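You operate a simulated robot arm through the tools that you are given. There is no shell and no other tool. Be economical: measure what you need, move in short steps, check, and stop when the job is done.

Carry out the task below with a simulated two-armed robot. There is one attempt and no reset: what you move stays moved.

Task
Wipe up the spill on the dark top at the punch end with the cloth and put it back.

The check looks at the end state, three seconds after you hand in, the way a careful person would. Anything else that was tipped, shoved, dropped, spilled or broken makes it a failure. Flat cloth is picked up by pressing the open fingertips on it (5 to 10 N) and closing them slowly along it; thin cloth reads only 2 to 8 mm in the jaws.

Robot
Two 7-joint arms with two-finger parallel grippers on one trunk, on a base that drives. Base frame: it is fixed to the floor where the robot stands at the start and does not move with it; the origin is under the middle of the robot, x ahead of it, y to its left, z up. Readings come in mm, degrees, newtons and seconds.
The left shoulder is at the start at [70, 163, 1195], the right one opposite. Payload 3.43 kg a hand.
Tool frame (each hand has its own): the origin (TCP) lies between the finger pads and is the grasp point; the fingertips stand 34 mm ahead of it; z points along the fingers, y is the line along which they close. Largest opening 128 mm; finger width 24, thickness 12; the body of the gripper, 48 by 130 mm, starts 96 mm behind the TCP.
Orientation is that of the tool frame in the base frame, as [roll, pitch, yaw] about the fixed x, y, z axes, in that order (R = Rz(yaw) Ry(pitch) Rx(roll)). With the fingers straight down and closing along the base's y, the tool's x points along the base's -x, its y along +y and its z along -z.

Tools
- The arms move only by the tool apply_moves. It takes "left_commands", "right_commands" or both (then of equal length, played together; a hand with none holds still); each is a list of rows, each a list of 7 numbers: the shift along the base's x, y, z in units of 20 mm (1.0 is 20 mm), then the turn, a rotation vector about the base's x, y, z in units of 5 degrees (1.0 is 5 degrees), then the closure, from 0 (fully open) to 1 (shut). In form: [[x, y, z, ax, ay, az, hand], ...]. A call has 1 to 10 rows; each row shifts and turns the commanded pose from where the row before left it. A call with a number of a shift or a turn outside -1 to 1 is refused whole. Rows are played at 5 a second. More than 50 mm and 8.6 degrees between two rows, or a gripper value outside its range, and nothing of the call is played. Where a pose cannot be reached the arm comes as near as it can. A force on the tool above 40 N (or 10 N above the force at the start of the call, whichever is more), or a blocked arm, ends the call early, and 0.2 s more pass. Each finger travels about 153 mm/s and halts on what it meets, pressing with about 28 N; the grip force reading is that of the motor and also rises with nothing between the fingers. The clock runs only during rows and for 0.2 s after the last one: add rows that do not move to give the fingers time. It gives the time, the measured TCP pose, the force on the tool (base axes), the opening and the grip force at its end, in the units of the frame above (readings bear some noise).
- Cameras (640 x 400 px; columns grow to the right, rows downward): "scene" is now at [136.3, -6.2, 1419.3]; the picture's right is [-0.09, -1.00, 0.00], its down [-0.59, 0.06, -0.80] and it looks along [0.80, -0.08, -0.60] (base axes); focal length 282 px, centre (320, 200). "left" rides on the left gripper at [76, 11, -160] in its tool frame; the picture's right is [-0.15, 0.99, 0.00], its down [-0.88, -0.13, -0.46] and it looks along [-0.45, -0.07, 0.89] (tool axes); focal length 234 px, centre (320, 200). "right" rides on the right gripper at [76, -11, -160] in its tool frame; the picture's right is [0.15, 0.99, 0.00], its down [-0.88, 0.13, -0.46] and it looks along [-0.45, 0.07, 0.89] (tool axes); focal length 234 px, centre (320, 200). There is no depth. A picture from a camera that has moved, and an enlarged one, comes with that camera's place and axes in the base frame and with its lens.
- get_image(camera): a new picture of that camera. The clock stands still meanwhile.
- lift_body(by): slides the trunk up (or, below 0, down) by that many mm; the arms and the scene camera ride with it, the base frame stays. It gives what a move gives, with no picture.
- steer(legs): drives the robot by 1 to 6 legs, each [ahead, left, turn to the left] in mm, mm and degrees, along the robot's own axes; the way and the turn of a leg run together, so that a leg with both is an arc; at most 1500 mm and 180 degrees a leg. The arms and the cameras ride along, it lands a little off, and it stops where it bumps. It gives what a move gives.
- pan_tilt(pan, tilt): turns the head with the scene camera to pan (to the left, within 86 degrees either way) and tilt (down, from -29 to 69), counted from straight ahead of the robot. It gives what a move gives.
- close_up(camera, box): a new picture of the part [left, top, right, bottom] of that camera's present view, enlarged. The clock stands still meanwhile.
- close_job(): hands the job in; it is judged then, once.

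Work in short steps. Places have to be worked out from the pictures, the camera data and where the tool is seen: move nearer, look again, correct. Check each grasp and each placing, and mend what went wrong. You have 120 turns and 108 pictures in all, those below and enlarged ones among them. Open the grippers and draw the arms clear of the work before you hand the job in, unless the task says otherwise; then end with one line.

The tools are called after "Request:" as a command line: name --argument value ..., lists and objects as JSON in quotes. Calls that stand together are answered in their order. apply_moves: Moves the arms, as the interface text tells. Its arguments: {"type":"object","properties":{"left_commands":{"type":"array","items":{"type":"array","items":{"type":"number"}}},"right_commands":{"type":"array","items":{"type":"array","items":{"type":"number"}}}},"required":[]} The other tools are called the same way: lift_body (by) slides the trunk up or down; steer (legs) drives the base; pan_tilt (pan, tilt) turns the head that bears the scene camera; get_image (camera) takes a picture; close_up (camera, box) takes an enlarged picture of a part of a camera's view; close_job () hands the job in.

At the start:

```text
t: 0.0
left_eef_pos: [510.9, 106.3, 1212.9]
left_orientation: [180.0, 0.0, 179.9]
left_ft_force: [-0.5, -0.1, -0.1]
left_grip_width: 128.0
left_grip_force: 0.1
right_eef_pos: [513.9, -391.2, 1146.0]
right_orientation: [179.9, 0.0, -180.0]
right_ft_force: [0.5, 0.9, 0.0]
right_grip_width: 128.2
right_grip_force: 0.1
trunk travel left (down, up): [-675.0, 265.0]
robot x, y, heading: [1.3, -0.0, 0.0]
head pan, tilt: [-5.4, 36.7]
```

scene: 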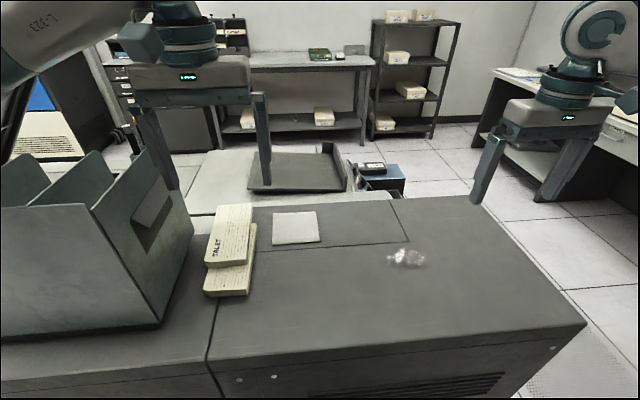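
right: 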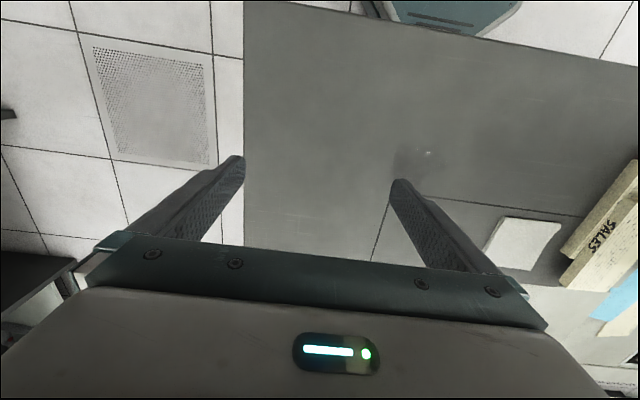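
left: 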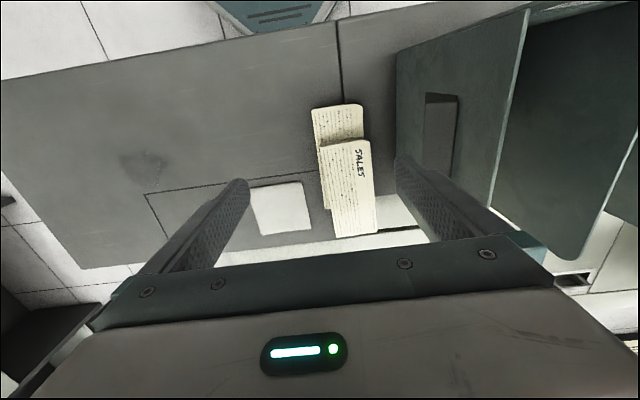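

I judge the cloth at about (706, 2) and the spill at about (576, -260). I'll zoom in on both before moving.

Request:
close_up --camera "scene" --box '[190, 180, 350, 280]'

Request:
close_up --camera "scene" --box '[330, 200, 490, 300]'

Request:
close_up --camera "right" --box '[320, 90, 640, 290]'

```text
4.00 times, centred on (270, 230) of scene
camera zoom: at [136.3, -6.2, 1419.3], right [-0.09, -1.0, 0.0], down [-0.59, 0.06, -0.8], along [0.8, -0.08, -0.6], focal length 1130 px, centre (520, 80)
```

zoom: 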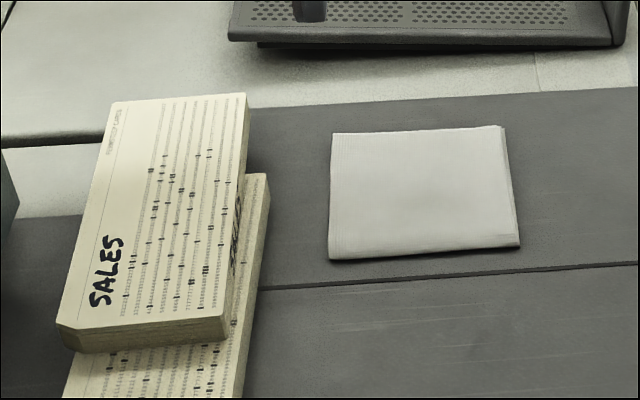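

```text
4.00 times, centred on (410, 250) of scene
camera zoom: at [136.3, -6.2, 1419.3], right [-0.09, -1.0, 0.0], down [-0.59, 0.06, -0.8], along [0.8, -0.08, -0.6], focal length 1130 px, centre (-40, 0)
```

zoom: 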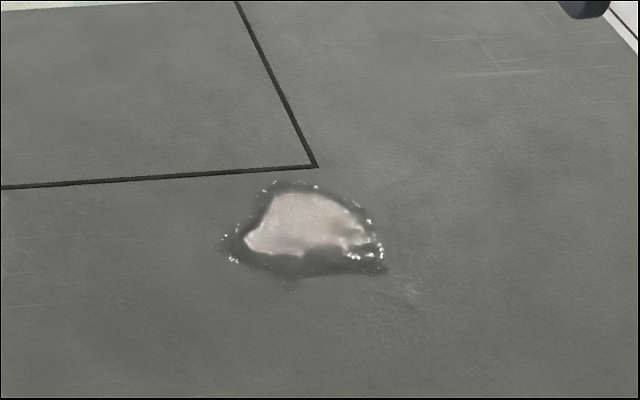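

```text
2.00 times, centred on (480, 190) of right
camera zoom: at [436.9, -402.9, 1306.2], right [-0.15, 0.99, 0.0], down [0.88, 0.13, 0.46], along [0.45, 0.07, -0.89], focal length 468 px, centre (0, 220)
```

zoom: 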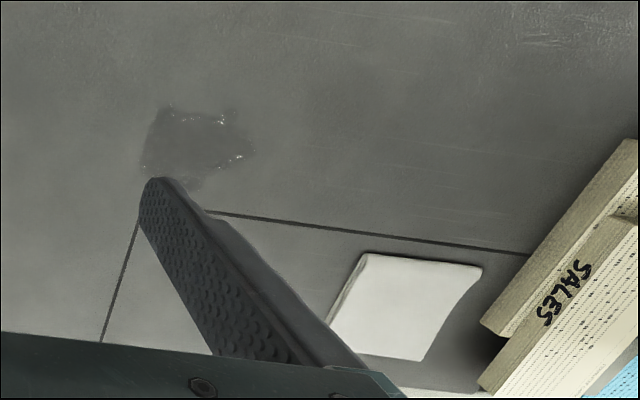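

The cloth is a folded pad of about 120x120 mm centred near (705, 3). The spill spans roughly x 540–620, y -300..-206. I'll move the left arm up and left out of the way, and bring the right hand toward the cloth.

Request:
apply_moves --left_commands '[[0, 0, 1, 0, 0, 0, 0], [0, 0, 1, 0, 0, 0, 0], [0, 0, 1, 0, 0, 0, 0], [0, 0, 1, 0, 0, 0, 0], [0, 0, 1, 0, 0, 0, 0], [0, 1, 0, 0, 0, 0, 0], [0, 1, 0, 0, 0, 0, 0], [0, 1, 0, 0, 0, 0, 0], [0, 1, 0, 0, 0, 0, 0], [0, 1, 0, 0, 0, 0, 0]]' --right_commands '[[0.3, 1, -0.2, 0, 0, 0, 0.3], [0.3, 1, -0.2, 0, 0, 0, 0.5], [0.3, 1, -0.2, 0, 0, 0, 0.5], [0.3, 1, -0.2, 0, 0, 0, 0.5], [0.3, 1, -0.2, 0, 0, 0, 0.5], [0.3, 1, -0.2, 0, 0, 0, 0.5], [0.3, 1, -0.2, 0, 0, 0, 0.5], [0.3, 1, -0.2, 0, 0, 0, 0.5], [0.3, 1, -0.2, 0, 0, 0, 0.5], [0.3, 1, -0.2, 0, 0, 0, 0.5]]'

Request:
apply_moves --right_commands '[[0.65, 0.97, -0.2, 0, 0, 0, 0.5], [0.65, 0.97, -0.2, 0, 0, 0, 0.5], [0.65, 0.97, -0.2, 0, 0, 0, 0.5], [0.65, 0.97, -0.2, 0, 0, 0, 0.5], [0.65, 0.97, -0.2, 0, 0, 0, 0.5], [0.65, 0.97, -0.2, 0, 0, 0, 0.5], [0.65, 0.97, -0.2, 0, 0, 0, 0.5], [0.65, 0.97, -0.2, 0, 0, 0, 0.5], [0.65, 0.97, -0.2, 0, 0, 0, 0.5], [0.65, 0.97, -0.2, 0, 0, 0, 0.5]]'

Request:
get_image --camera "scene"

Request:
get_image --camera "right"

```text
t: 2.2
left_eef_pos: [508.9, 209.3, 1310.6]
left_orientation: [-179.9, 0.1, 180.0]
left_ft_force: [0.5, -0.2, -0.2]
left_grip_width: 128.0
left_grip_force: 0.0
right_eef_pos: [573.6, -189.2, 1107.4]
right_orientation: [-179.7, 0.0, -180.0]
right_ft_force: [0.4, 0.3, -0.3]
right_grip_width: 63.7
right_grip_force: 0.1
trunk travel left (down, up): [-675.0, 265.0]
robot x, y, heading: [2.2, 0.1, 0.0]
head pan, tilt: [-5.4, 36.7]
```

```text
t: 4.4
left_eef_pos: [509.5, 208.3, 1312.1]
left_orientation: [-179.8, 0.0, 180.0]
left_ft_force: [-0.3, -0.8, -0.1]
left_grip_width: 128.1
left_grip_force: 0.0
right_eef_pos: [705.0, 3.4, 1065.6]
right_orientation: [-179.9, 0.0, 179.9]
right_ft_force: [-0.4, 0.1, 0.9]
right_grip_width: 63.9
right_grip_force: 0.1
trunk travel left (down, up): [-675.0, 265.0]
robot x, y, heading: [3.6, -1.8, 0.1]
head pan, tilt: [-5.4, 36.7]
```

```text
101 pictures are left
camera scene: at [136.8, -4.6, 1419.3], right [-0.09, -1.0, 0.0], down [-0.6, 0.06, -0.8], along [0.8, -0.08, -0.6], focal length 282 px, centre (320, 200)
```

scene: 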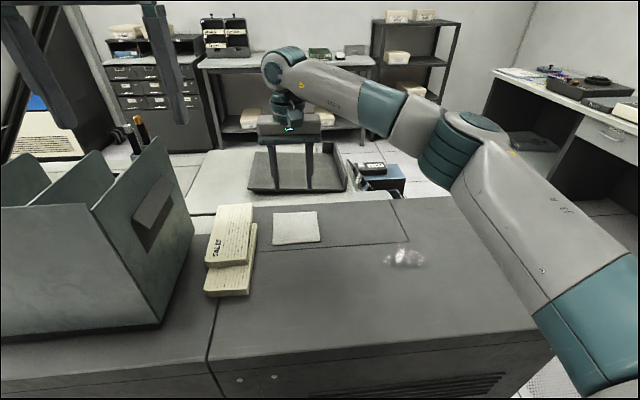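

```text
100 pictures are left
camera right: at [628.4, -7.6, 1225.4], right [-0.15, 0.99, 0.0], down [0.88, 0.13, 0.45], along [0.45, 0.07, -0.89], focal length 234 px, centre (320, 200)
```

right: 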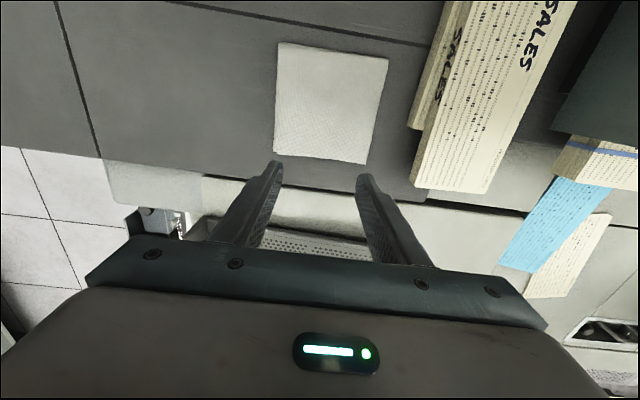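

Triangulating between the cameras puts the dark top nearer z≈957 than 902, so the cloth centre is about (650, 5). I'll shift over it at a safe height and look again.

Request:
apply_moves --right_commands '[[-0.9, 0, 0, 0, 0, 0, 0.5], [-0.9, 0, 0, 0, 0, 0, 0.5], [-0.95, 0, -0.5, 0, 0, 0, 0.5], [0, 0, -0.5, 0, 0, 0, 0.5], [0, 0, -0.5, 0, 0, 0, 0.5], [0, 0, 0, 0, 0, 0, 0.5]]'

Request:
get_image --camera "scene"

Request:
get_image --camera "right"

```text
t: 5.8
left_eef_pos: [509.7, 206.9, 1310.9]
left_orientation: [-179.9, 0.0, -180.0]
left_ft_force: [-0.2, -0.2, 0.0]
left_grip_width: 128.0
left_grip_force: 0.1
right_eef_pos: [647.5, 2.9, 1037.7]
right_orientation: [179.9, 0.0, -180.0]
right_ft_force: [0.5, -0.5, 0.3]
right_grip_width: 64.2
right_grip_force: 0.0
trunk travel left (down, up): [-675.0, 265.0]
robot x, y, heading: [-2.4, -0.9, -0.1]
head pan, tilt: [-5.4, 36.7]
```

```text
99 pictures are left
camera scene: at [136.1, -6.1, 1419.3], right [-0.09, -1.0, 0.0], down [-0.59, 0.06, -0.8], along [0.8, -0.08, -0.6], focal length 282 px, centre (320, 200)
```

scene: 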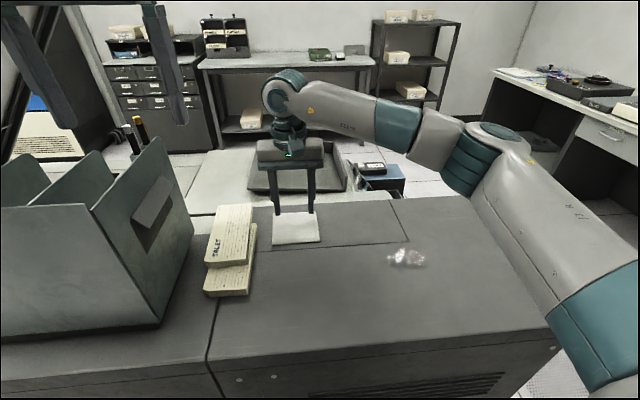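

```text
98 pictures are left
camera right: at [571.2, -8.7, 1196.9], right [-0.15, 0.99, 0.0], down [0.88, 0.13, 0.46], along [0.45, 0.07, -0.89], focal length 234 px, centre (320, 200)
```

right: 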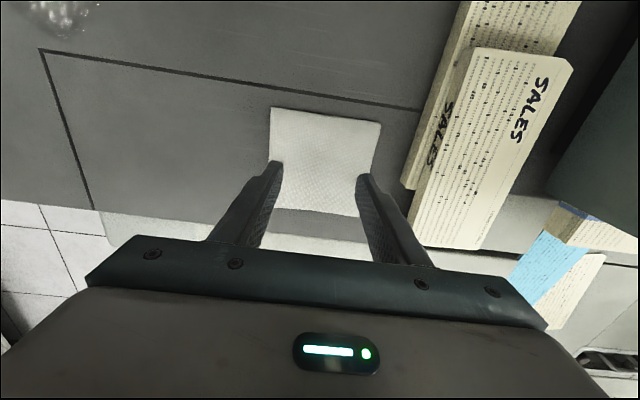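

The close view agrees: cloth centre is about (648, 7) and the surface z≈957. I'll go down to just above it.

Request:
apply_moves --right_commands '[[0, 0.2, -0.5, 0, 0, 0, 0.5], [0, 0, -0.5, 0, 0, 0, 0.55], [0, 0, -0.5, 0, 0, 0, 0.55], [0, 0, -0.1, 0, 0, 0, 0.55], [0, 0, 0, 0, 0, 0, 0.55]]'

Request:
get_image --camera "right"

Request:
close_up --camera "scene" --box '[190, 160, 350, 260]'

```text
t: 7.0
left_eef_pos: [509.5, 205.7, 1312.2]
left_orientation: [-180.0, 0.0, 179.9]
left_ft_force: [-0.5, -1.5, 0.6]
left_grip_width: 127.9
left_grip_force: 0.1
right_eef_pos: [647.6, 6.8, 1005.2]
right_orientation: [180.0, -0.1, 180.0]
right_ft_force: [0.2, -1.3, 0.0]
right_grip_width: 57.6
right_grip_force: 0.2
trunk travel left (down, up): [-675.0, 265.0]
robot x, y, heading: [1.1, 2.2, -0.1]
head pan, tilt: [-5.4, 36.7]
```

```text
97 pictures are left
camera right: at [571.6, -3.7, 1164.4], right [-0.15, 0.99, 0.0], down [0.88, 0.13, 0.46], along [0.45, 0.07, -0.89], focal length 234 px, centre (320, 200)
```

right: 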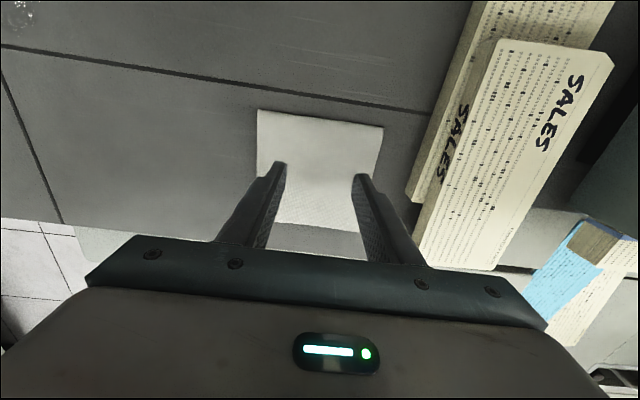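

```text
4.00 times, centred on (270, 210) of scene
camera zoom: at [136.3, -6.1, 1419.3], right [-0.09, -1.0, 0.0], down [-0.59, 0.06, -0.8], along [0.8, -0.08, -0.6], focal length 1130 px, centre (520, 160)
```

zoom: 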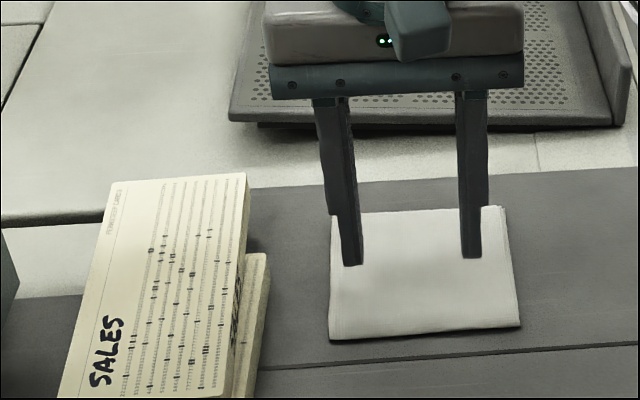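

Tips are about 10–14 mm above the cloth and well placed. I'll descend in 2 mm steps until I feel contact.

Request:
apply_moves --right_commands '[[0, 0, -0.15, 0, 0, 0, 0.55], [0, 0, -0.15, 0, 0, 0, 0.55], [0, 0, -0.1, 0, 0, 0, 0.55], [0, 0, 0, 0, 0, 0, 0.55]]'

```text
t: 8.0
left_eef_pos: [510.1, 207.1, 1311.4]
left_orientation: [-180.0, -0.1, -180.0]
left_ft_force: [-0.6, -0.3, 0.7]
left_grip_width: 128.1
left_grip_force: 0.0
right_eef_pos: [648.5, 7.0, 995.2]
right_orientation: [-180.0, 0.0, 180.0]
right_ft_force: [0.8, -0.4, -1.0]
right_grip_width: 57.4
right_grip_force: 0.1
trunk travel left (down, up): [-675.0, 265.0]
robot x, y, heading: [-2.4, -2.1, 0.3]
head pan, tilt: [-5.4, 36.7]
```

Tips are at z≈961 with no contact yet; I'll continue down slowly.

Request:
apply_moves --right_commands '[[0, 0, -0.1, 0, 0, 0, 0.55], [0, 0, -0.1, 0, 0, 0, 0.55], [0, 0, 0, 0, 0, 0, 0.55]]'

```text
t: 8.8
left_eef_pos: [509.5, 206.8, 1312.8]
left_orientation: [-179.9, 0.1, 179.9]
left_ft_force: [-0.4, 0.4, 0.1]
left_grip_width: 128.0
left_grip_force: 0.1
right_eef_pos: [649.5, 6.7, 992.0]
right_orientation: [-179.9, -0.1, 180.0]
right_ft_force: [-0.6, 0.6, 0.0]
right_grip_width: 57.6
right_grip_force: 0.3
trunk travel left (down, up): [-675.0, 265.0]
robot x, y, heading: [0.5, -0.0, -0.0]
head pan, tilt: [-5.4, 36.7]
```

Still no force; another couple of millimetres.

Request:
apply_moves --right_commands '[[0, 0, -0.1, 0, 0, 0, 0.55], [0, 0, -0.1, 0, 0, 0, 0.55], [0, 0, 0, 0, 0, 0, 0.55]]'

Request:
close_up --camera "scene" --box '[190, 160, 350, 260]'

```text
t: 9.6
left_eef_pos: [510.7, 205.9, 1311.0]
left_orientation: [180.0, 0.0, -179.9]
left_ft_force: [0.0, -0.6, 0.6]
left_grip_width: 128.1
left_grip_force: 0.1
right_eef_pos: [649.3, 7.2, 988.2]
right_orientation: [-180.0, 0.0, -180.0]
right_ft_force: [0.0, -0.4, -0.4]
right_grip_width: 57.5
right_grip_force: 0.0
trunk travel left (down, up): [-675.0, 265.0]
robot x, y, heading: [-0.1, -3.6, 0.1]
head pan, tilt: [-5.4, 36.7]
```

```text
4.00 times, centred on (270, 210) of scene
camera zoom: at [136.3, -6.0, 1419.3], right [-0.09, -1.0, 0.0], down [-0.59, 0.06, -0.8], along [0.8, -0.08, -0.6], focal length 1130 px, centre (520, 160)
```

zoom: 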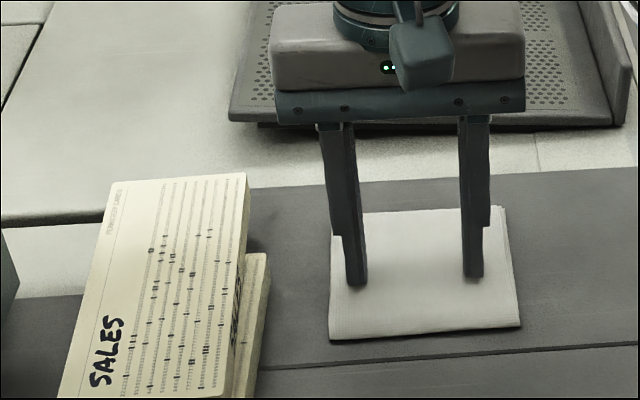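

No contact at tip z≈954; the tips look close, so I'll continue.

Request:
apply_moves --right_commands '[[0, 0, -0.1, 0, 0, 0, 0.55], [0, 0, -0.1, 0, 0, 0, 0.55], [0, 0, 0, 0, 0, 0, 0.55]]'

Request:
apply_moves --right_commands '[[0, 0, -0.1, 0, 0, 0, 0.55], [0, 0, -0.1, 0, 0, 0, 0.55], [0, 0, 0, 0, 0, 0, 0.55]]'

Request:
close_up --camera "scene" --box '[190, 160, 350, 260]'

```text
t: 10.4
left_eef_pos: [509.5, 206.9, 1312.0]
left_orientation: [-180.0, -0.1, 179.9]
left_ft_force: [0.1, 0.2, 1.0]
left_grip_width: 128.2
left_grip_force: 0.1
right_eef_pos: [649.5, 7.3, 986.3]
right_orientation: [-180.0, 0.1, 180.0]
right_ft_force: [1.2, -0.3, 9.5]
right_grip_width: 57.5
right_grip_force: 0.1
trunk travel left (down, up): [-675.0, 265.0]
robot x, y, heading: [-1.1, -1.7, -0.1]
head pan, tilt: [-5.4, 36.7]
```

```text
t: 11.3
left_eef_pos: [509.6, 206.6, 1310.5]
left_orientation: [-180.0, 0.0, 180.0]
left_ft_force: [-0.2, -0.7, 0.0]
left_grip_width: 128.0
left_grip_force: 0.1
right_eef_pos: [648.9, 7.0, 985.9]
right_orientation: [179.8, 0.3, 179.9]
right_ft_force: [-2.5, 0.0, 18.4]
right_grip_width: 57.7
right_grip_force: 0.1
trunk travel left (down, up): [-675.0, 265.0]
robot x, y, heading: [-1.9, -2.3, 0.1]
head pan, tilt: [-5.4, 36.7]
stopped in row 3 (right hand): the force on the tool passed its limit (the readings are from after the stop); the commanded pose is now the measured one
```

```text
4.00 times, centred on (270, 210) of scene
camera zoom: at [135.4, -6.1, 1419.1], right [-0.09, -1.0, 0.0], down [-0.59, 0.06, -0.8], along [0.8, -0.08, -0.6], focal length 1130 px, centre (520, 160)
```

zoom: 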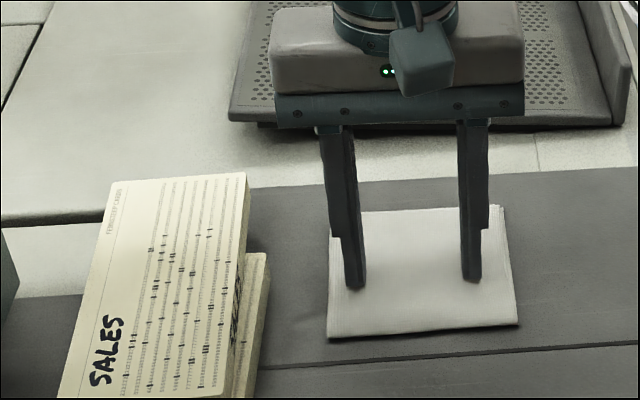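

Contact: the pad's top is at z≈952. I'll check the force at rest and then close slowly along it.

Request:
apply_moves --right_commands '[[0, 0, 0, 0, 0, 0, 0.55], [0, 0, 0, 0, 0, 0, 0.55]]'

```text
t: 11.9
left_eef_pos: [507.2, 207.4, 1311.6]
left_orientation: [179.9, 0.1, 180.0]
left_ft_force: [-0.4, 0.2, -0.2]
left_grip_width: 128.0
left_grip_force: 0.0
right_eef_pos: [650.0, 6.7, 986.8]
right_orientation: [179.8, 0.5, 179.9]
right_ft_force: [3.5, 0.5, 23.4]
right_grip_width: 57.6
right_grip_force: 0.0
trunk travel left (down, up): [-675.0, 265.0]
robot x, y, heading: [4.1, -1.1, -0.2]
head pan, tilt: [-5.4, 36.7]
```

Force is 23 N, too high; I'll ease up 2 mm.

Request:
apply_moves --right_commands '[[0, 0, 0.1, 0, 0, 0, 0.55], [0, 0, 0, 0, 0, 0, 0.55]]'

```text
t: 12.5
left_eef_pos: [507.5, 207.1, 1312.7]
left_orientation: [180.0, 0.0, -180.0]
left_ft_force: [0.1, -0.9, -0.1]
left_grip_width: 128.1
left_grip_force: 0.1
right_eef_pos: [649.3, 7.6, 986.3]
right_orientation: [179.9, 0.4, 179.9]
right_ft_force: [4.2, -0.8, 18.5]
right_grip_width: 57.4
right_grip_force: 0.2
trunk travel left (down, up): [-675.0, 265.0]
robot x, y, heading: [0.2, -0.8, -0.0]
head pan, tilt: [-5.4, 36.7]
```

Still 18 N, i.e. about 2.5 N per mm; I'll ease up 4 mm more.

Request:
apply_moves --right_commands '[[0, 0, 0.1, 0, 0, 0, 0.55], [0, 0, 0.1, 0, 0, 0, 0.55], [0, 0, 0, 0, 0, 0, 0.55]]'

```text
t: 13.3
left_eef_pos: [509.0, 207.1, 1311.6]
left_orientation: [-180.0, 0.0, 179.9]
left_ft_force: [0.6, 0.3, -0.1]
left_grip_width: 128.2
left_grip_force: 0.0
right_eef_pos: [649.2, 6.4, 988.3]
right_orientation: [179.9, 0.2, 179.9]
right_ft_force: [0.4, -0.7, 0.5]
right_grip_width: 57.3
right_grip_force: 0.0
trunk travel left (down, up): [-675.0, 265.0]
robot x, y, heading: [-0.4, 3.0, -0.0]
head pan, tilt: [-5.4, 36.7]
```

Lost contact (about 988.3 TCP). I'll go down 3 mm and watch the force.

Request:
apply_moves --right_commands '[[0, 0, -0.1, 0, 0, 0, 0.55], [0, 0, -0.05, 0, 0, 0, 0.55], [0, 0, 0, 0, 0, 0, 0.55]]'

```text
t: 14.1
left_eef_pos: [510.0, 207.7, 1311.3]
left_orientation: [180.0, 0.1, 180.0]
left_ft_force: [-0.2, -0.3, -0.6]
left_grip_width: 128.1
left_grip_force: 0.1
right_eef_pos: [650.2, 8.5, 987.6]
right_orientation: [179.8, 0.3, 179.9]
right_ft_force: [-0.9, -0.5, 1.3]
right_grip_width: 57.7
right_grip_force: 0.1
trunk travel left (down, up): [-675.0, 265.0]
robot x, y, heading: [0.8, -2.0, 0.2]
head pan, tilt: [-5.4, 36.7]
```

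Light touch of 1 N; another 1.5 mm.

Request:
apply_moves --right_commands '[[0, 0, -0.08, 0, 0, 0, 0.55], [0, 0, 0, 0, 0, 0, 0.55]]'

```text
t: 14.7
left_eef_pos: [509.6, 206.1, 1312.1]
left_orientation: [180.0, 0.1, -180.0]
left_ft_force: [0.1, 0.1, 0.6]
left_grip_width: 127.9
left_grip_force: 0.0
right_eef_pos: [650.6, 7.5, 986.8]
right_orientation: [179.9, 0.3, 179.9]
right_ft_force: [1.8, -0.9, 9.5]
right_grip_width: 57.8
right_grip_force: 0.1
trunk travel left (down, up): [-675.0, 265.0]
robot x, y, heading: [0.2, 1.2, -0.0]
head pan, tilt: [-5.4, 36.7]
```

9.5 N is in the pressing range; now I close slowly.

Request:
apply_moves --right_commands '[[0, 0, 0, 0, 0, 0, 0.6], [0, 0, 0, 0, 0, 0, 0.65], [0, 0, 0, 0, 0, 0, 0.7], [0, 0, 0, 0, 0, 0, 0.75], [0, 0, 0, 0, 0, 0, 0.8], [0, 0, 0, 0, 0, 0, 0.85], [0, 0, 0, 0, 0, 0, 0.9], [0, 0, 0, 0, 0, 0, 0.95], [0, 0, 0, 0, 0, 0, 1], [0, 0, 0, 0, 0, 0, 1]]'

Request:
close_up --camera "scene" --box '[190, 160, 350, 260]'

```text
t: 16.9
left_eef_pos: [509.1, 205.6, 1312.2]
left_orientation: [-180.0, 0.1, -179.9]
left_ft_force: [0.0, 0.3, 0.1]
left_grip_width: 127.9
left_grip_force: 0.0
right_eef_pos: [647.5, 6.9, 985.8]
right_orientation: [179.8, 0.4, 179.9]
right_ft_force: [-0.2, 0.2, 14.0]
right_grip_width: 6.8
right_grip_force: 28.4
trunk travel left (down, up): [-675.0, 265.0]
robot x, y, heading: [1.0, -3.4, -0.0]
head pan, tilt: [-5.4, 36.7]
```

```text
4.00 times, centred on (270, 210) of scene
camera zoom: at [134.7, -6.2, 1419.5], right [-0.09, -1.0, 0.0], down [-0.59, 0.06, -0.8], along [0.8, -0.08, -0.6], focal length 1130 px, centre (520, 160)
```

zoom: 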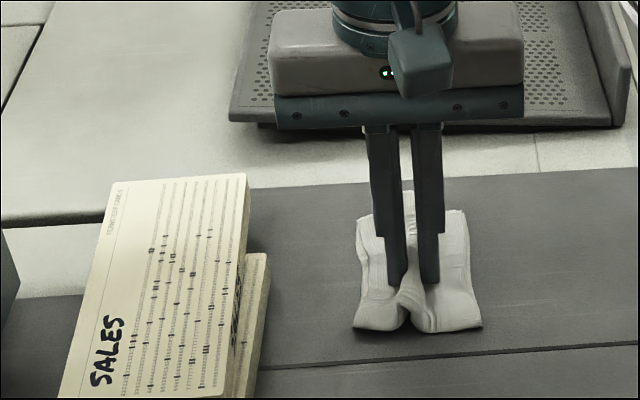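

The cloth is gathered in the jaws (6.8 mm, 28 N). I'll lift 60 mm and check.

Request:
apply_moves --right_commands '[[0, 0, 0.5, 0, 0, 0, 1], [0, 0, 0.5, 0, 0, 0, 1], [0, 0, 1, 0, 0, 0, 1], [0, 0, 1, 0, 0, 0, 1], [0, 0, 0, 0, 0, 0, 1]]'

Request:
get_image --camera "scene"

Request:
get_image --camera "right"

```text
t: 18.1
left_eef_pos: [508.9, 206.8, 1311.4]
left_orientation: [179.9, -0.1, -179.9]
left_ft_force: [0.1, -0.2, -0.6]
left_grip_width: 128.3
left_grip_force: 0.1
right_eef_pos: [650.2, 5.5, 1047.1]
right_orientation: [180.0, 0.2, 180.0]
right_ft_force: [0.9, 0.1, -0.2]
right_grip_width: 6.9
right_grip_force: 27.3
trunk travel left (down, up): [-675.0, 265.0]
robot x, y, heading: [0.9, -0.9, -0.0]
head pan, tilt: [-5.4, 36.7]
```

```text
92 pictures are left
camera scene: at [136.6, -6.1, 1419.3], right [-0.09, -1.0, 0.0], down [-0.6, 0.06, -0.8], along [0.8, -0.08, -0.6], focal length 282 px, centre (320, 200)
```

scene: 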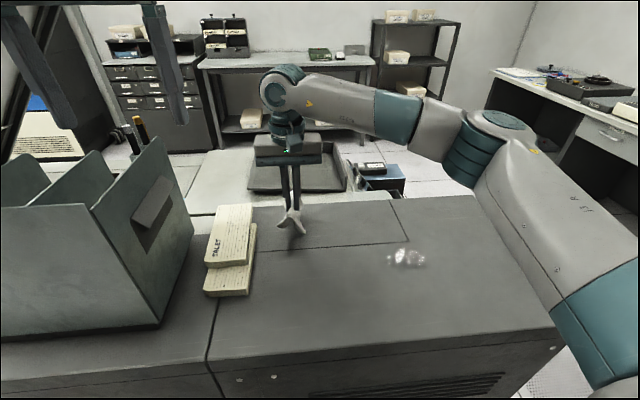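

```text
91 pictures are left
camera right: at [573.1, -5.6, 1205.8], right [-0.15, 0.99, 0.0], down [0.88, 0.13, 0.46], along [0.46, 0.07, -0.89], focal length 234 px, centre (320, 200)
```

right: 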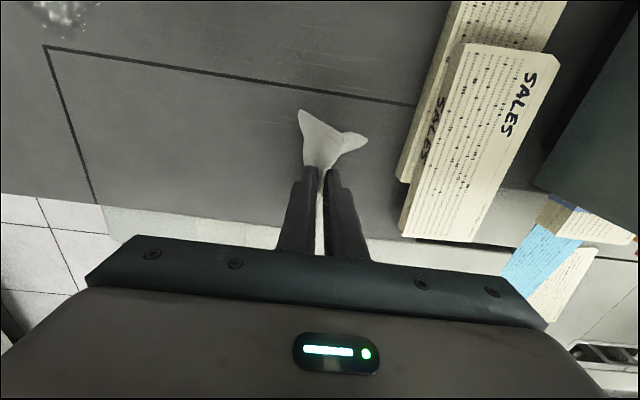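

Cloth is held firmly. I'll carry it to the near edge of the spill (about (540, -175)), then look.

Request:
apply_moves --right_commands '[[-0.55, -0.95, 0, 0, 0, 0, 1], [-0.55, -0.95, 0, 0, 0, 0, 1], [-0.55, -0.95, 0, 0, 0, 0, 1], [-0.55, -0.95, 0, 0, 0, 0, 1], [-0.55, -0.95, 0, 0, 0, 0, 1], [-0.55, -0.95, 0, 0, 0, 0, 1], [-0.55, -0.95, 0, 0, 0, 0, 1], [-0.55, -0.95, 0, 0, 0, 0, 1], [-0.55, -0.95, 0, 0, 0, 0, 1], [-0.55, -0.5, 0, 0, 0, 0, 1]]'

Request:
get_image --camera "scene"

Request:
get_image --camera "right"

```text
t: 20.3
left_eef_pos: [510.2, 206.1, 1313.0]
left_orientation: [180.0, 0.0, -180.0]
left_ft_force: [0.1, -0.1, 1.0]
left_grip_width: 127.5
left_grip_force: 0.1
right_eef_pos: [539.3, -172.9, 1045.3]
right_orientation: [179.8, 0.3, 179.9]
right_ft_force: [-0.1, -0.1, -0.2]
right_grip_width: 6.7
right_grip_force: 27.7
trunk travel left (down, up): [-675.0, 265.0]
robot x, y, heading: [0.5, -2.1, 0.2]
head pan, tilt: [-5.4, 36.7]
```

```text
90 pictures are left
camera scene: at [136.1, -6.4, 1419.4], right [-0.09, -1.0, 0.0], down [-0.59, 0.06, -0.8], along [0.8, -0.08, -0.6], focal length 282 px, centre (320, 200)
```

scene: 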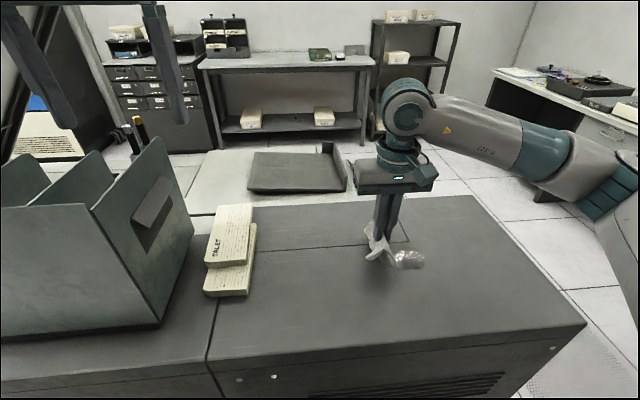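

```text
89 pictures are left
camera right: at [462.1, -184.2, 1203.8], right [-0.14, 0.99, 0.0], down [0.88, 0.13, 0.46], along [0.46, 0.07, -0.89], focal length 234 px, centre (320, 200)
```

right: 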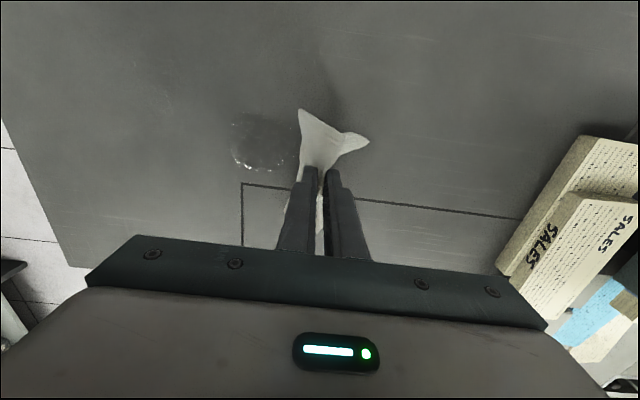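

Spill centre triangulates to about (535, -235), with ~40 mm radius. I'll lower the cloth beside it until the tips nearly press the surface.

Request:
apply_moves --right_commands '[[-0.2, 0, -0.5, 0, 0, 0, 1], [0, 0, -0.5, 0, 0, 0, 1], [0, 0, -0.5, 0, 0, 0, 1], [0, 0, -0.5, 0, 0, 0, 1], [0, 0, -0.4, 0, 0, 0, 1], [0, 0, -0.2, 0, 0, 0, 1], [0, 0, 0, 0, 0, 0, 1]]'

Request:
close_up --camera "scene" --box '[320, 190, 480, 290]'

```text
t: 21.9
left_eef_pos: [509.0, 206.8, 1310.7]
left_orientation: [180.0, 0.1, 180.0]
left_ft_force: [-0.1, 0.3, 0.0]
left_grip_width: 128.0
left_grip_force: 0.0
right_eef_pos: [537.5, -173.8, 994.1]
right_orientation: [179.8, 0.3, 179.8]
right_ft_force: [0.0, -0.5, 0.6]
right_grip_width: 6.6
right_grip_force: 27.7
trunk travel left (down, up): [-675.0, 265.0]
robot x, y, heading: [2.5, 3.1, 0.0]
head pan, tilt: [-5.4, 36.7]
```

```text
4.00 times, centred on (400, 240) of scene
camera zoom: at [136.2, -6.1, 1419.3], right [-0.09, -1.0, 0.0], down [-0.59, 0.06, -0.8], along [0.8, -0.08, -0.6], focal length 1130 px, centre (0, 40)
```

zoom: 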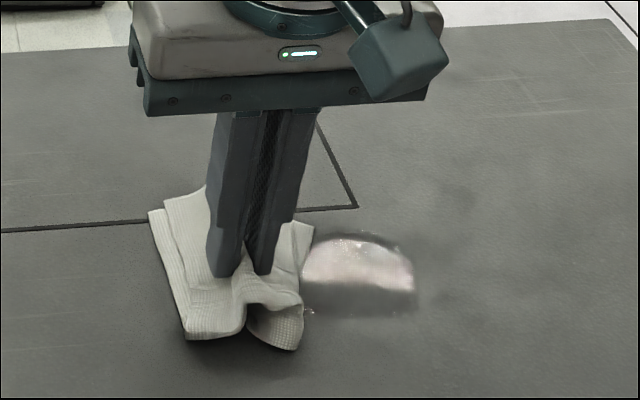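

The cloth is spread beside the spill. I'll press down a few mm and see the force.

Request:
apply_moves --right_commands '[[0, 0, -0.15, 0, 0, 0, 1], [0, 0, -0.15, 0, 0, 0, 1], [0, 0, 0, 0, 0, 0, 1]]'

```text
t: 22.7
left_eef_pos: [510.0, 206.9, 1312.7]
left_orientation: [-179.9, 0.0, 180.0]
left_ft_force: [0.3, 0.4, -0.7]
left_grip_width: 128.2
left_grip_force: 0.1
right_eef_pos: [535.8, -173.4, 988.5]
right_orientation: [179.8, 0.2, 180.0]
right_ft_force: [0.8, -0.1, 4.3]
right_grip_width: 6.8
right_grip_force: 28.2
trunk travel left (down, up): [-675.0, 265.0]
robot x, y, heading: [-2.8, -1.7, 0.1]
head pan, tilt: [-5.4, 36.7]
```

4 N of contact; I'll add 1 mm and sweep right across the spill.

Request:
apply_moves --right_commands '[[0, -0.5, -0.05, 0, 0, 0, 1], [0, -0.7, 0, 0, 0, 0, 1], [0, -0.7, 0, 0, 0, 0, 1], [0, -0.7, 0, 0, 0, 0, 1], [0, -0.7, 0, 0, 0, 0, 1], [0, -0.7, 0, 0, 0, 0, 1], [0, -0.7, 0, 0, 0, 0, 1], [0, -0.7, 0, 0, 0, 0, 1], [0, -0.6, 0, 0, 0, 0, 1], [0, 0, 0, 0, 0, 0, 1]]'

Request:
close_up --camera "scene" --box '[320, 190, 480, 290]'

```text
t: 24.9
left_eef_pos: [508.4, 206.8, 1310.9]
left_orientation: [-179.9, 0.0, -179.9]
left_ft_force: [-0.7, 0.7, -0.3]
left_grip_width: 127.7
left_grip_force: 0.1
right_eef_pos: [534.8, -293.7, 987.1]
right_orientation: [179.9, 0.2, 180.0]
right_ft_force: [0.1, 1.6, 6.2]
right_grip_width: 6.8
right_grip_force: 28.2
trunk travel left (down, up): [-675.0, 265.0]
robot x, y, heading: [0.5, 0.4, -0.0]
head pan, tilt: [-5.4, 36.7]
```

```text
4.00 times, centred on (400, 240) of scene
camera zoom: at [135.6, -5.3, 1419.3], right [-0.09, -1.0, 0.0], down [-0.59, 0.06, -0.8], along [0.8, -0.08, -0.6], focal length 1130 px, centre (0, 40)
```

zoom: 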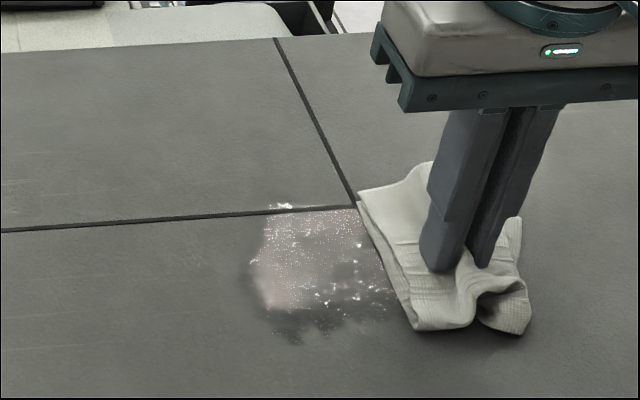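

The spill has shrunk to a film. I'll sweep back on a track nearer the robot (x≈512), then out again on a farther one (x≈562).

Request:
apply_moves --right_commands '[[-0.6, 0, 0, 0, 0, 0, 1], [-0.5, 0.4, 0, 0, 0, 0, 1], [0, 0.8, 0, 0, 0, 0, 1], [0, 0.8, 0, 0, 0, 0, 1], [0, 0.8, 0, 0, 0, 0, 1], [0, 0.8, 0, 0, 0, 0, 1], [0, 0.8, 0, 0, 0, 0, 1], [0, 0.8, 0, 0, 0, 0, 1], [0, 0.8, 0, 0, 0, 0, 1], [0, 0.6, 0, 0, 0, 0, 1]]'

Request:
apply_moves --right_commands '[[0.8, 0, 0, 0, 0, 0, 1], [0.8, 0, 0, 0, 0, 0, 1], [0.8, 0, 0, 0, 0, 0, 1], [0, -0.9, 0, 0, 0, 0, 1], [0, -0.9, 0, 0, 0, 0, 1], [0, -0.9, 0, 0, 0, 0, 1], [0, -0.9, 0, 0, 0, 0, 1], [0, -0.9, 0, 0, 0, 0, 1], [0, -0.9, 0, 0, 0, 0, 1], [0, -0.9, 0, 0, 0, 0, 1]]'

Request:
close_up --camera "scene" --box '[320, 190, 480, 290]'

```text
t: 27.1
left_eef_pos: [508.2, 207.8, 1312.8]
left_orientation: [180.0, 0.0, -179.9]
left_ft_force: [0.3, 1.4, -0.2]
left_grip_width: 128.2
left_grip_force: 0.0
right_eef_pos: [512.7, -161.8, 986.7]
right_orientation: [179.8, 0.3, 179.9]
right_ft_force: [-1.4, -4.3, 16.4]
right_grip_width: 6.8
right_grip_force: 28.2
trunk travel left (down, up): [-675.0, 265.0]
robot x, y, heading: [3.7, -0.6, 0.1]
head pan, tilt: [-5.4, 36.7]
```

```text
t: 29.3
left_eef_pos: [509.4, 205.8, 1312.4]
left_orientation: [-180.0, -0.1, 179.9]
left_ft_force: [-0.2, -0.1, -0.7]
left_grip_width: 128.0
left_grip_force: 0.1
right_eef_pos: [562.6, -288.2, 987.1]
right_orientation: [179.9, 0.2, 179.9]
right_ft_force: [0.9, 1.1, 7.8]
right_grip_width: 6.8
right_grip_force: 28.1
trunk travel left (down, up): [-675.0, 265.0]
robot x, y, heading: [-4.7, 3.5, 0.2]
head pan, tilt: [-5.4, 36.7]
```

```text
4.00 times, centred on (400, 240) of scene
camera zoom: at [135.2, -6.1, 1419.3], right [-0.09, -1.0, 0.0], down [-0.59, 0.06, -0.8], along [0.8, -0.08, -0.6], focal length 1130 px, centre (0, 40)
```

zoom: 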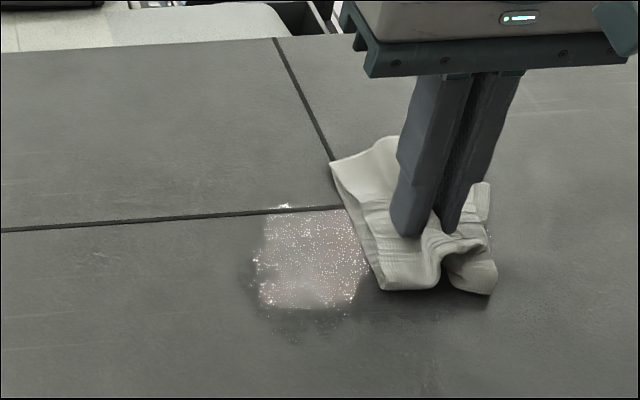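

A film remains around (550, -220). I'll do more passes at x≈545 and x≈575 across it.

Request:
apply_moves --right_commands '[[-0.7, 0.6, 0, 0, 0, 0, 1], [0, 0.8, 0, 0, 0, 0, 1], [0, 0.8, 0, 0, 0, 0, 1], [0, 0.8, 0, 0, 0, 0, 1], [0, 0.8, 0, 0, 0, 0, 1], [0, 0.8, 0, 0, 0, 0, 1], [0, 0.8, 0, 0, 0, 0, 1], [0.7, 0, 0, 0, 0, 0, 1], [0.7, -0.5, 0, 0, 0, 0, 1], [0, -0.8, 0, 0, 0, 0, 1]]'

Request:
apply_moves --right_commands '[[0, -0.8, 0, 0, 0, 0, 1], [0, -0.8, 0, 0, 0, 0, 1], [0, -0.8, 0, 0, 0, 0, 1], [0, -0.8, 0, 0, 0, 0, 1], [-0.8, -0.4, 0, 0, 0, 0, 1], [-0.8, 0, 0, 0, 0, 0, 1], [-0.7, 0.4, 0, 0, 0, 0, 1], [0, 0.8, 0, 0, 0, 0, 1], [0, 0.8, 0, 0, 0, 0, 1], [0, 0.8, 0, 0, 0, 0, 1]]'

Request:
apply_moves --right_commands '[[0, 0.8, 0, 0, 0, 0, 1], [0, 0.8, 0, 0, 0, 0, 1], [0, 0.8, 0, 0, 0, 0, 1], [0, 0.8, 0, 0, 0, 0, 1], [0, 0.8, 0, 0, 0, 0, 1], [0, 0, 0, 0, 0, 0, 1]]'

Request:
close_up --camera "scene" --box '[320, 190, 480, 290]'

Request:
get_image --camera "right"

```text
t: 31.5
left_eef_pos: [507.5, 207.5, 1311.7]
left_orientation: [-179.9, 0.2, -179.9]
left_ft_force: [-0.4, -0.8, 0.1]
left_grip_width: 128.2
left_grip_force: 0.1
right_eef_pos: [574.7, -205.1, 986.4]
right_orientation: [179.8, 0.4, -179.9]
right_ft_force: [1.2, 5.0, 16.8]
right_grip_width: 6.6
right_grip_force: 27.7
trunk travel left (down, up): [-675.0, 265.0]
robot x, y, heading: [-0.3, 2.1, 0.2]
head pan, tilt: [-5.4, 36.7]
```

```text
t: 33.7
left_eef_pos: [506.2, 206.7, 1313.0]
left_orientation: [-179.9, 0.2, 179.9]
left_ft_force: [-0.7, 0.0, -0.5]
left_grip_width: 127.9
left_grip_force: 0.0
right_eef_pos: [527.4, -222.6, 985.9]
right_orientation: [179.9, 0.3, 179.8]
right_ft_force: [-1.4, -7.7, 29.0]
right_grip_width: 6.9
right_grip_force: 28.1
trunk travel left (down, up): [-675.0, 265.0]
robot x, y, heading: [2.3, -3.1, 0.1]
head pan, tilt: [-5.4, 36.7]
```

```text
t: 35.1
left_eef_pos: [507.4, 205.6, 1312.2]
left_orientation: [180.0, 0.1, -179.9]
left_ft_force: [0.2, 0.4, -0.5]
left_grip_width: 128.1
left_grip_force: 0.1
right_eef_pos: [528.6, -143.2, 986.9]
right_orientation: [179.8, 0.4, 180.0]
right_ft_force: [-0.4, -3.6, 18.1]
right_grip_width: 6.9
right_grip_force: 27.6
trunk travel left (down, up): [-675.0, 265.0]
robot x, y, heading: [2.9, 0.3, -0.2]
head pan, tilt: [-5.4, 36.7]
```

```text
4.00 times, centred on (400, 240) of scene
camera zoom: at [134.3, -6.6, 1419.4], right [-0.09, -1.0, 0.0], down [-0.59, 0.06, -0.8], along [0.8, -0.08, -0.6], focal length 1130 px, centre (0, 40)
```

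zoom: 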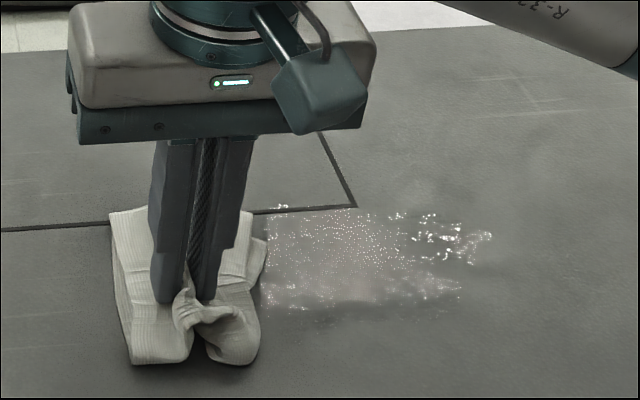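

```text
84 pictures are left
camera right: at [450.8, -154.7, 1146.0], right [-0.15, 0.99, 0.0], down [0.88, 0.13, 0.46], along [0.46, 0.07, -0.89], focal length 234 px, centre (320, 200)
```

right: 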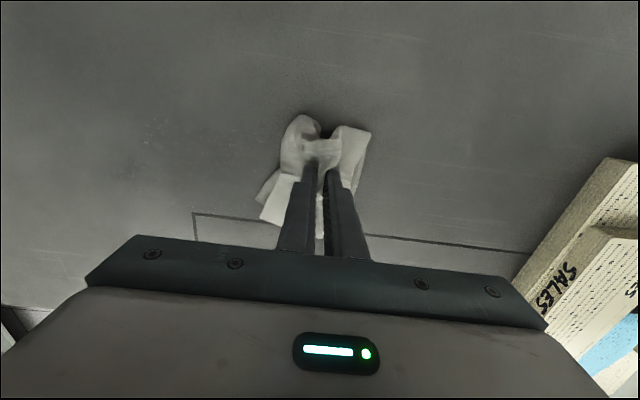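

The film is thinner but smeared out to y≈-327. I'll run a full raster with longer strokes: x≈570 out, x≈545 back, x≈520 out.

Request:
apply_moves --right_commands '[[1, 0, 0.05, 0, 0, 0, 1], [1, -0.3, 0, 0, 0, 0, 1], [0, -1, 0, 0, 0, 0, 1], [0, -1, 0, 0, 0, 0, 1], [0, -1, 0, 0, 0, 0, 1], [0, -1, 0, 0, 0, 0, 1], [0, -1, 0, 0, 0, 0, 1], [0, -1, 0, 0, 0, 0, 1], [0, -1, 0, 0, 0, 0, 1], [0, -1, 0, 0, 0, 0, 1]]'

Request:
apply_moves --right_commands '[[0, -1, 0, 0, 0, 0, 1], [0, -1, 0, 0, 0, 0, 1], [-1, 0, 0, 0, 0, 0, 1], [0, 1, 0, 0, 0, 0, 1], [0, 1, 0, 0, 0, 0, 1], [0, 1, 0, 0, 0, 0, 1], [0, 1, 0, 0, 0, 0, 1], [0, 1, 0, 0, 0, 0, 1], [0, 1, 0, 0, 0, 0, 1], [0, 1, 0, 0, 0, 0, 1]]'

Request:
apply_moves --right_commands '[[0, 1, 0, 0, 0, 0, 1], [0, 1, 0, 0, 0, 0, 1], [0, 0.5, 0, 0, 0, 0, 1], [-1, 0, 0, 0, 0, 0, 1], [-0.3, -1, 0, 0, 0, 0, 1], [0, -1, 0, 0, 0, 0, 1], [0, -1, 0, 0, 0, 0, 1], [0, -1, 0, 0, 0, 0, 1], [0, -1, 0, 0, 0, 0, 1], [0, -1, 0, 0, 0, 0, 1]]'

Request:
apply_moves --right_commands '[[0, -1, 0, 0, 0, 0, 1], [0, -1, 0, 0, 0, 0, 1], [0, -1, 0, 0, 0, 0, 1], [0, 0, 0.5, 0, 0, 0, 1], [0, 0, 1, 0, 0, 0, 1], [0, -1, 1, 0, 0, 0, 1], [0, 0, 1, 0, 0, 0, 1], [0, 0, 0, 0, 0, 0, 1]]'

Request:
close_up --camera "scene" --box '[320, 190, 480, 290]'

Request:
get_image --camera "right"

```text
t: 37.3
left_eef_pos: [509.5, 206.8, 1312.1]
left_orientation: [-180.0, 0.0, -179.9]
left_ft_force: [0.8, -0.5, 0.4]
left_grip_width: 127.6
left_grip_force: 0.1
right_eef_pos: [570.4, -311.4, 989.7]
right_orientation: [179.8, 0.3, 179.9]
right_ft_force: [0.3, 0.4, 1.0]
right_grip_width: 6.8
right_grip_force: 27.7
trunk travel left (down, up): [-675.0, 265.0]
robot x, y, heading: [-0.5, 1.6, 0.2]
head pan, tilt: [-5.4, 36.7]
```

```text
t: 39.5
left_eef_pos: [509.7, 207.1, 1312.3]
left_orientation: [-179.9, 0.0, -179.9]
left_ft_force: [-0.5, -0.5, -0.7]
left_grip_width: 127.9
left_grip_force: 0.0
right_eef_pos: [551.8, -207.0, 987.2]
right_orientation: [179.9, 0.2, -180.0]
right_ft_force: [-0.5, -0.7, 1.4]
right_grip_width: 6.7
right_grip_force: 28.5
trunk travel left (down, up): [-675.0, 265.0]
robot x, y, heading: [0.2, 0.2, 0.1]
head pan, tilt: [-5.4, 36.7]
```

```text
t: 41.7
left_eef_pos: [508.5, 205.4, 1312.6]
left_orientation: [179.9, 0.0, -179.9]
left_ft_force: [-1.1, -0.1, 0.1]
left_grip_width: 127.8
left_grip_force: 0.1
right_eef_pos: [523.5, -278.3, 988.1]
right_orientation: [179.7, 0.3, 180.0]
right_ft_force: [-0.1, 0.6, 1.7]
right_grip_width: 6.8
right_grip_force: 28.2
trunk travel left (down, up): [-675.0, 265.0]
robot x, y, heading: [-1.3, -1.2, 0.1]
head pan, tilt: [-5.4, 36.7]
```

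```text
t: 43.5
left_eef_pos: [509.7, 206.8, 1311.8]
left_orientation: [180.0, 0.0, -179.9]
left_ft_force: [0.1, 0.1, 0.3]
left_grip_width: 128.1
left_grip_force: 0.0
right_eef_pos: [522.2, -358.6, 1056.9]
right_orientation: [179.8, 0.2, 179.9]
right_ft_force: [-0.1, 0.3, 0.2]
right_grip_width: 7.0
right_grip_force: 28.0
trunk travel left (down, up): [-675.0, 265.0]
robot x, y, heading: [0.8, 0.8, 0.0]
head pan, tilt: [-5.4, 36.7]
```

```text
4.00 times, centred on (400, 240) of scene
camera zoom: at [136.4, -6.2, 1419.3], right [-0.09, -1.0, 0.0], down [-0.59, 0.06, -0.8], along [0.8, -0.08, -0.6], focal length 1130 px, centre (0, 40)
```

zoom: 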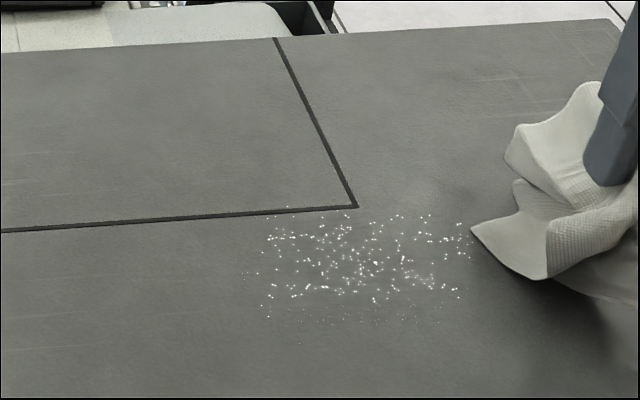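

```text
82 pictures are left
camera right: at [445.0, -369.9, 1217.3], right [-0.15, 0.99, 0.0], down [0.88, 0.13, 0.46], along [0.45, 0.07, -0.89], focal length 234 px, centre (320, 200)
```

right: 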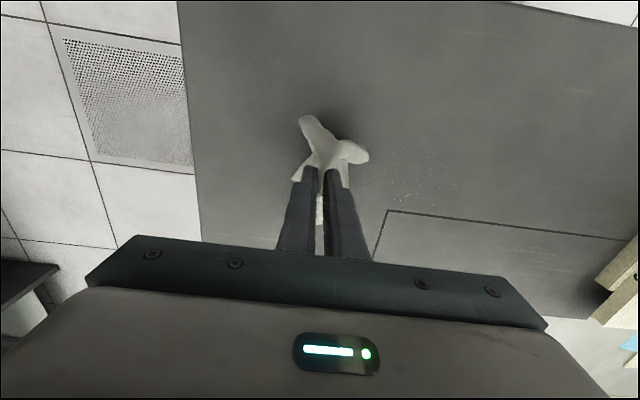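

Just specks remain between y -190 and -320, x 505–590. Another raster, starting at the far side (x≈585).

Request:
apply_moves --right_commands '[[1, 0, 0, 0, 0, 0, 1], [1, 0, -0.9, 0, 0, 0, 1], [1, 0.5, -0.9, 0, 0, 0, 1], [0, 0, -0.9, 0, 0, 0, 1], [0, 0, -0.6, 0, 0, 0, 1], [0, 0, -0.2, 0, 0, 0, 1], [0, 0, 0, 0, 0, 0, 1]]'

Request:
apply_moves --right_commands '[[0, 0.8, 0, 0, 0, 0, 1], [0, 0.8, 0, 0, 0, 0, 1], [0, 0.8, 0, 0, 0, 0, 1], [0, 0.8, 0, 0, 0, 0, 1], [0, 0.8, 0, 0, 0, 0, 1], [0, 0.8, 0, 0, 0, 0, 1], [0, 0.8, 0, 0, 0, 0, 1], [0, 0.8, 0, 0, 0, 0, 1], [0, 0.8, 0, 0, 0, 0, 1], [0, 0.8, 0, 0, 0, 0, 1]]'

```text
t: 45.1
left_eef_pos: [507.8, 207.4, 1312.8]
left_orientation: [180.0, -0.1, 180.0]
left_ft_force: [-0.3, -0.3, -0.3]
left_grip_width: 127.9
left_grip_force: 0.1
right_eef_pos: [584.0, -347.6, 986.8]
right_orientation: [179.8, 0.4, 179.9]
right_ft_force: [-0.1, -1.0, 11.1]
right_grip_width: 6.6
right_grip_force: 27.8
trunk travel left (down, up): [-675.0, 265.0]
robot x, y, heading: [0.2, -0.9, 0.1]
head pan, tilt: [-5.4, 36.7]
```

```text
t: 47.3
left_eef_pos: [510.0, 208.5, 1311.0]
left_orientation: [-179.8, 0.0, -179.9]
left_ft_force: [0.1, -0.4, 0.6]
left_grip_width: 128.4
left_grip_force: 0.0
right_eef_pos: [584.2, -184.9, 989.1]
right_orientation: [179.8, 0.3, 179.9]
right_ft_force: [0.5, -1.3, 0.2]
right_grip_width: 6.8
right_grip_force: 28.2
trunk travel left (down, up): [-675.0, 265.0]
robot x, y, heading: [-0.4, 1.8, -0.2]
head pan, tilt: [-5.4, 36.7]
```

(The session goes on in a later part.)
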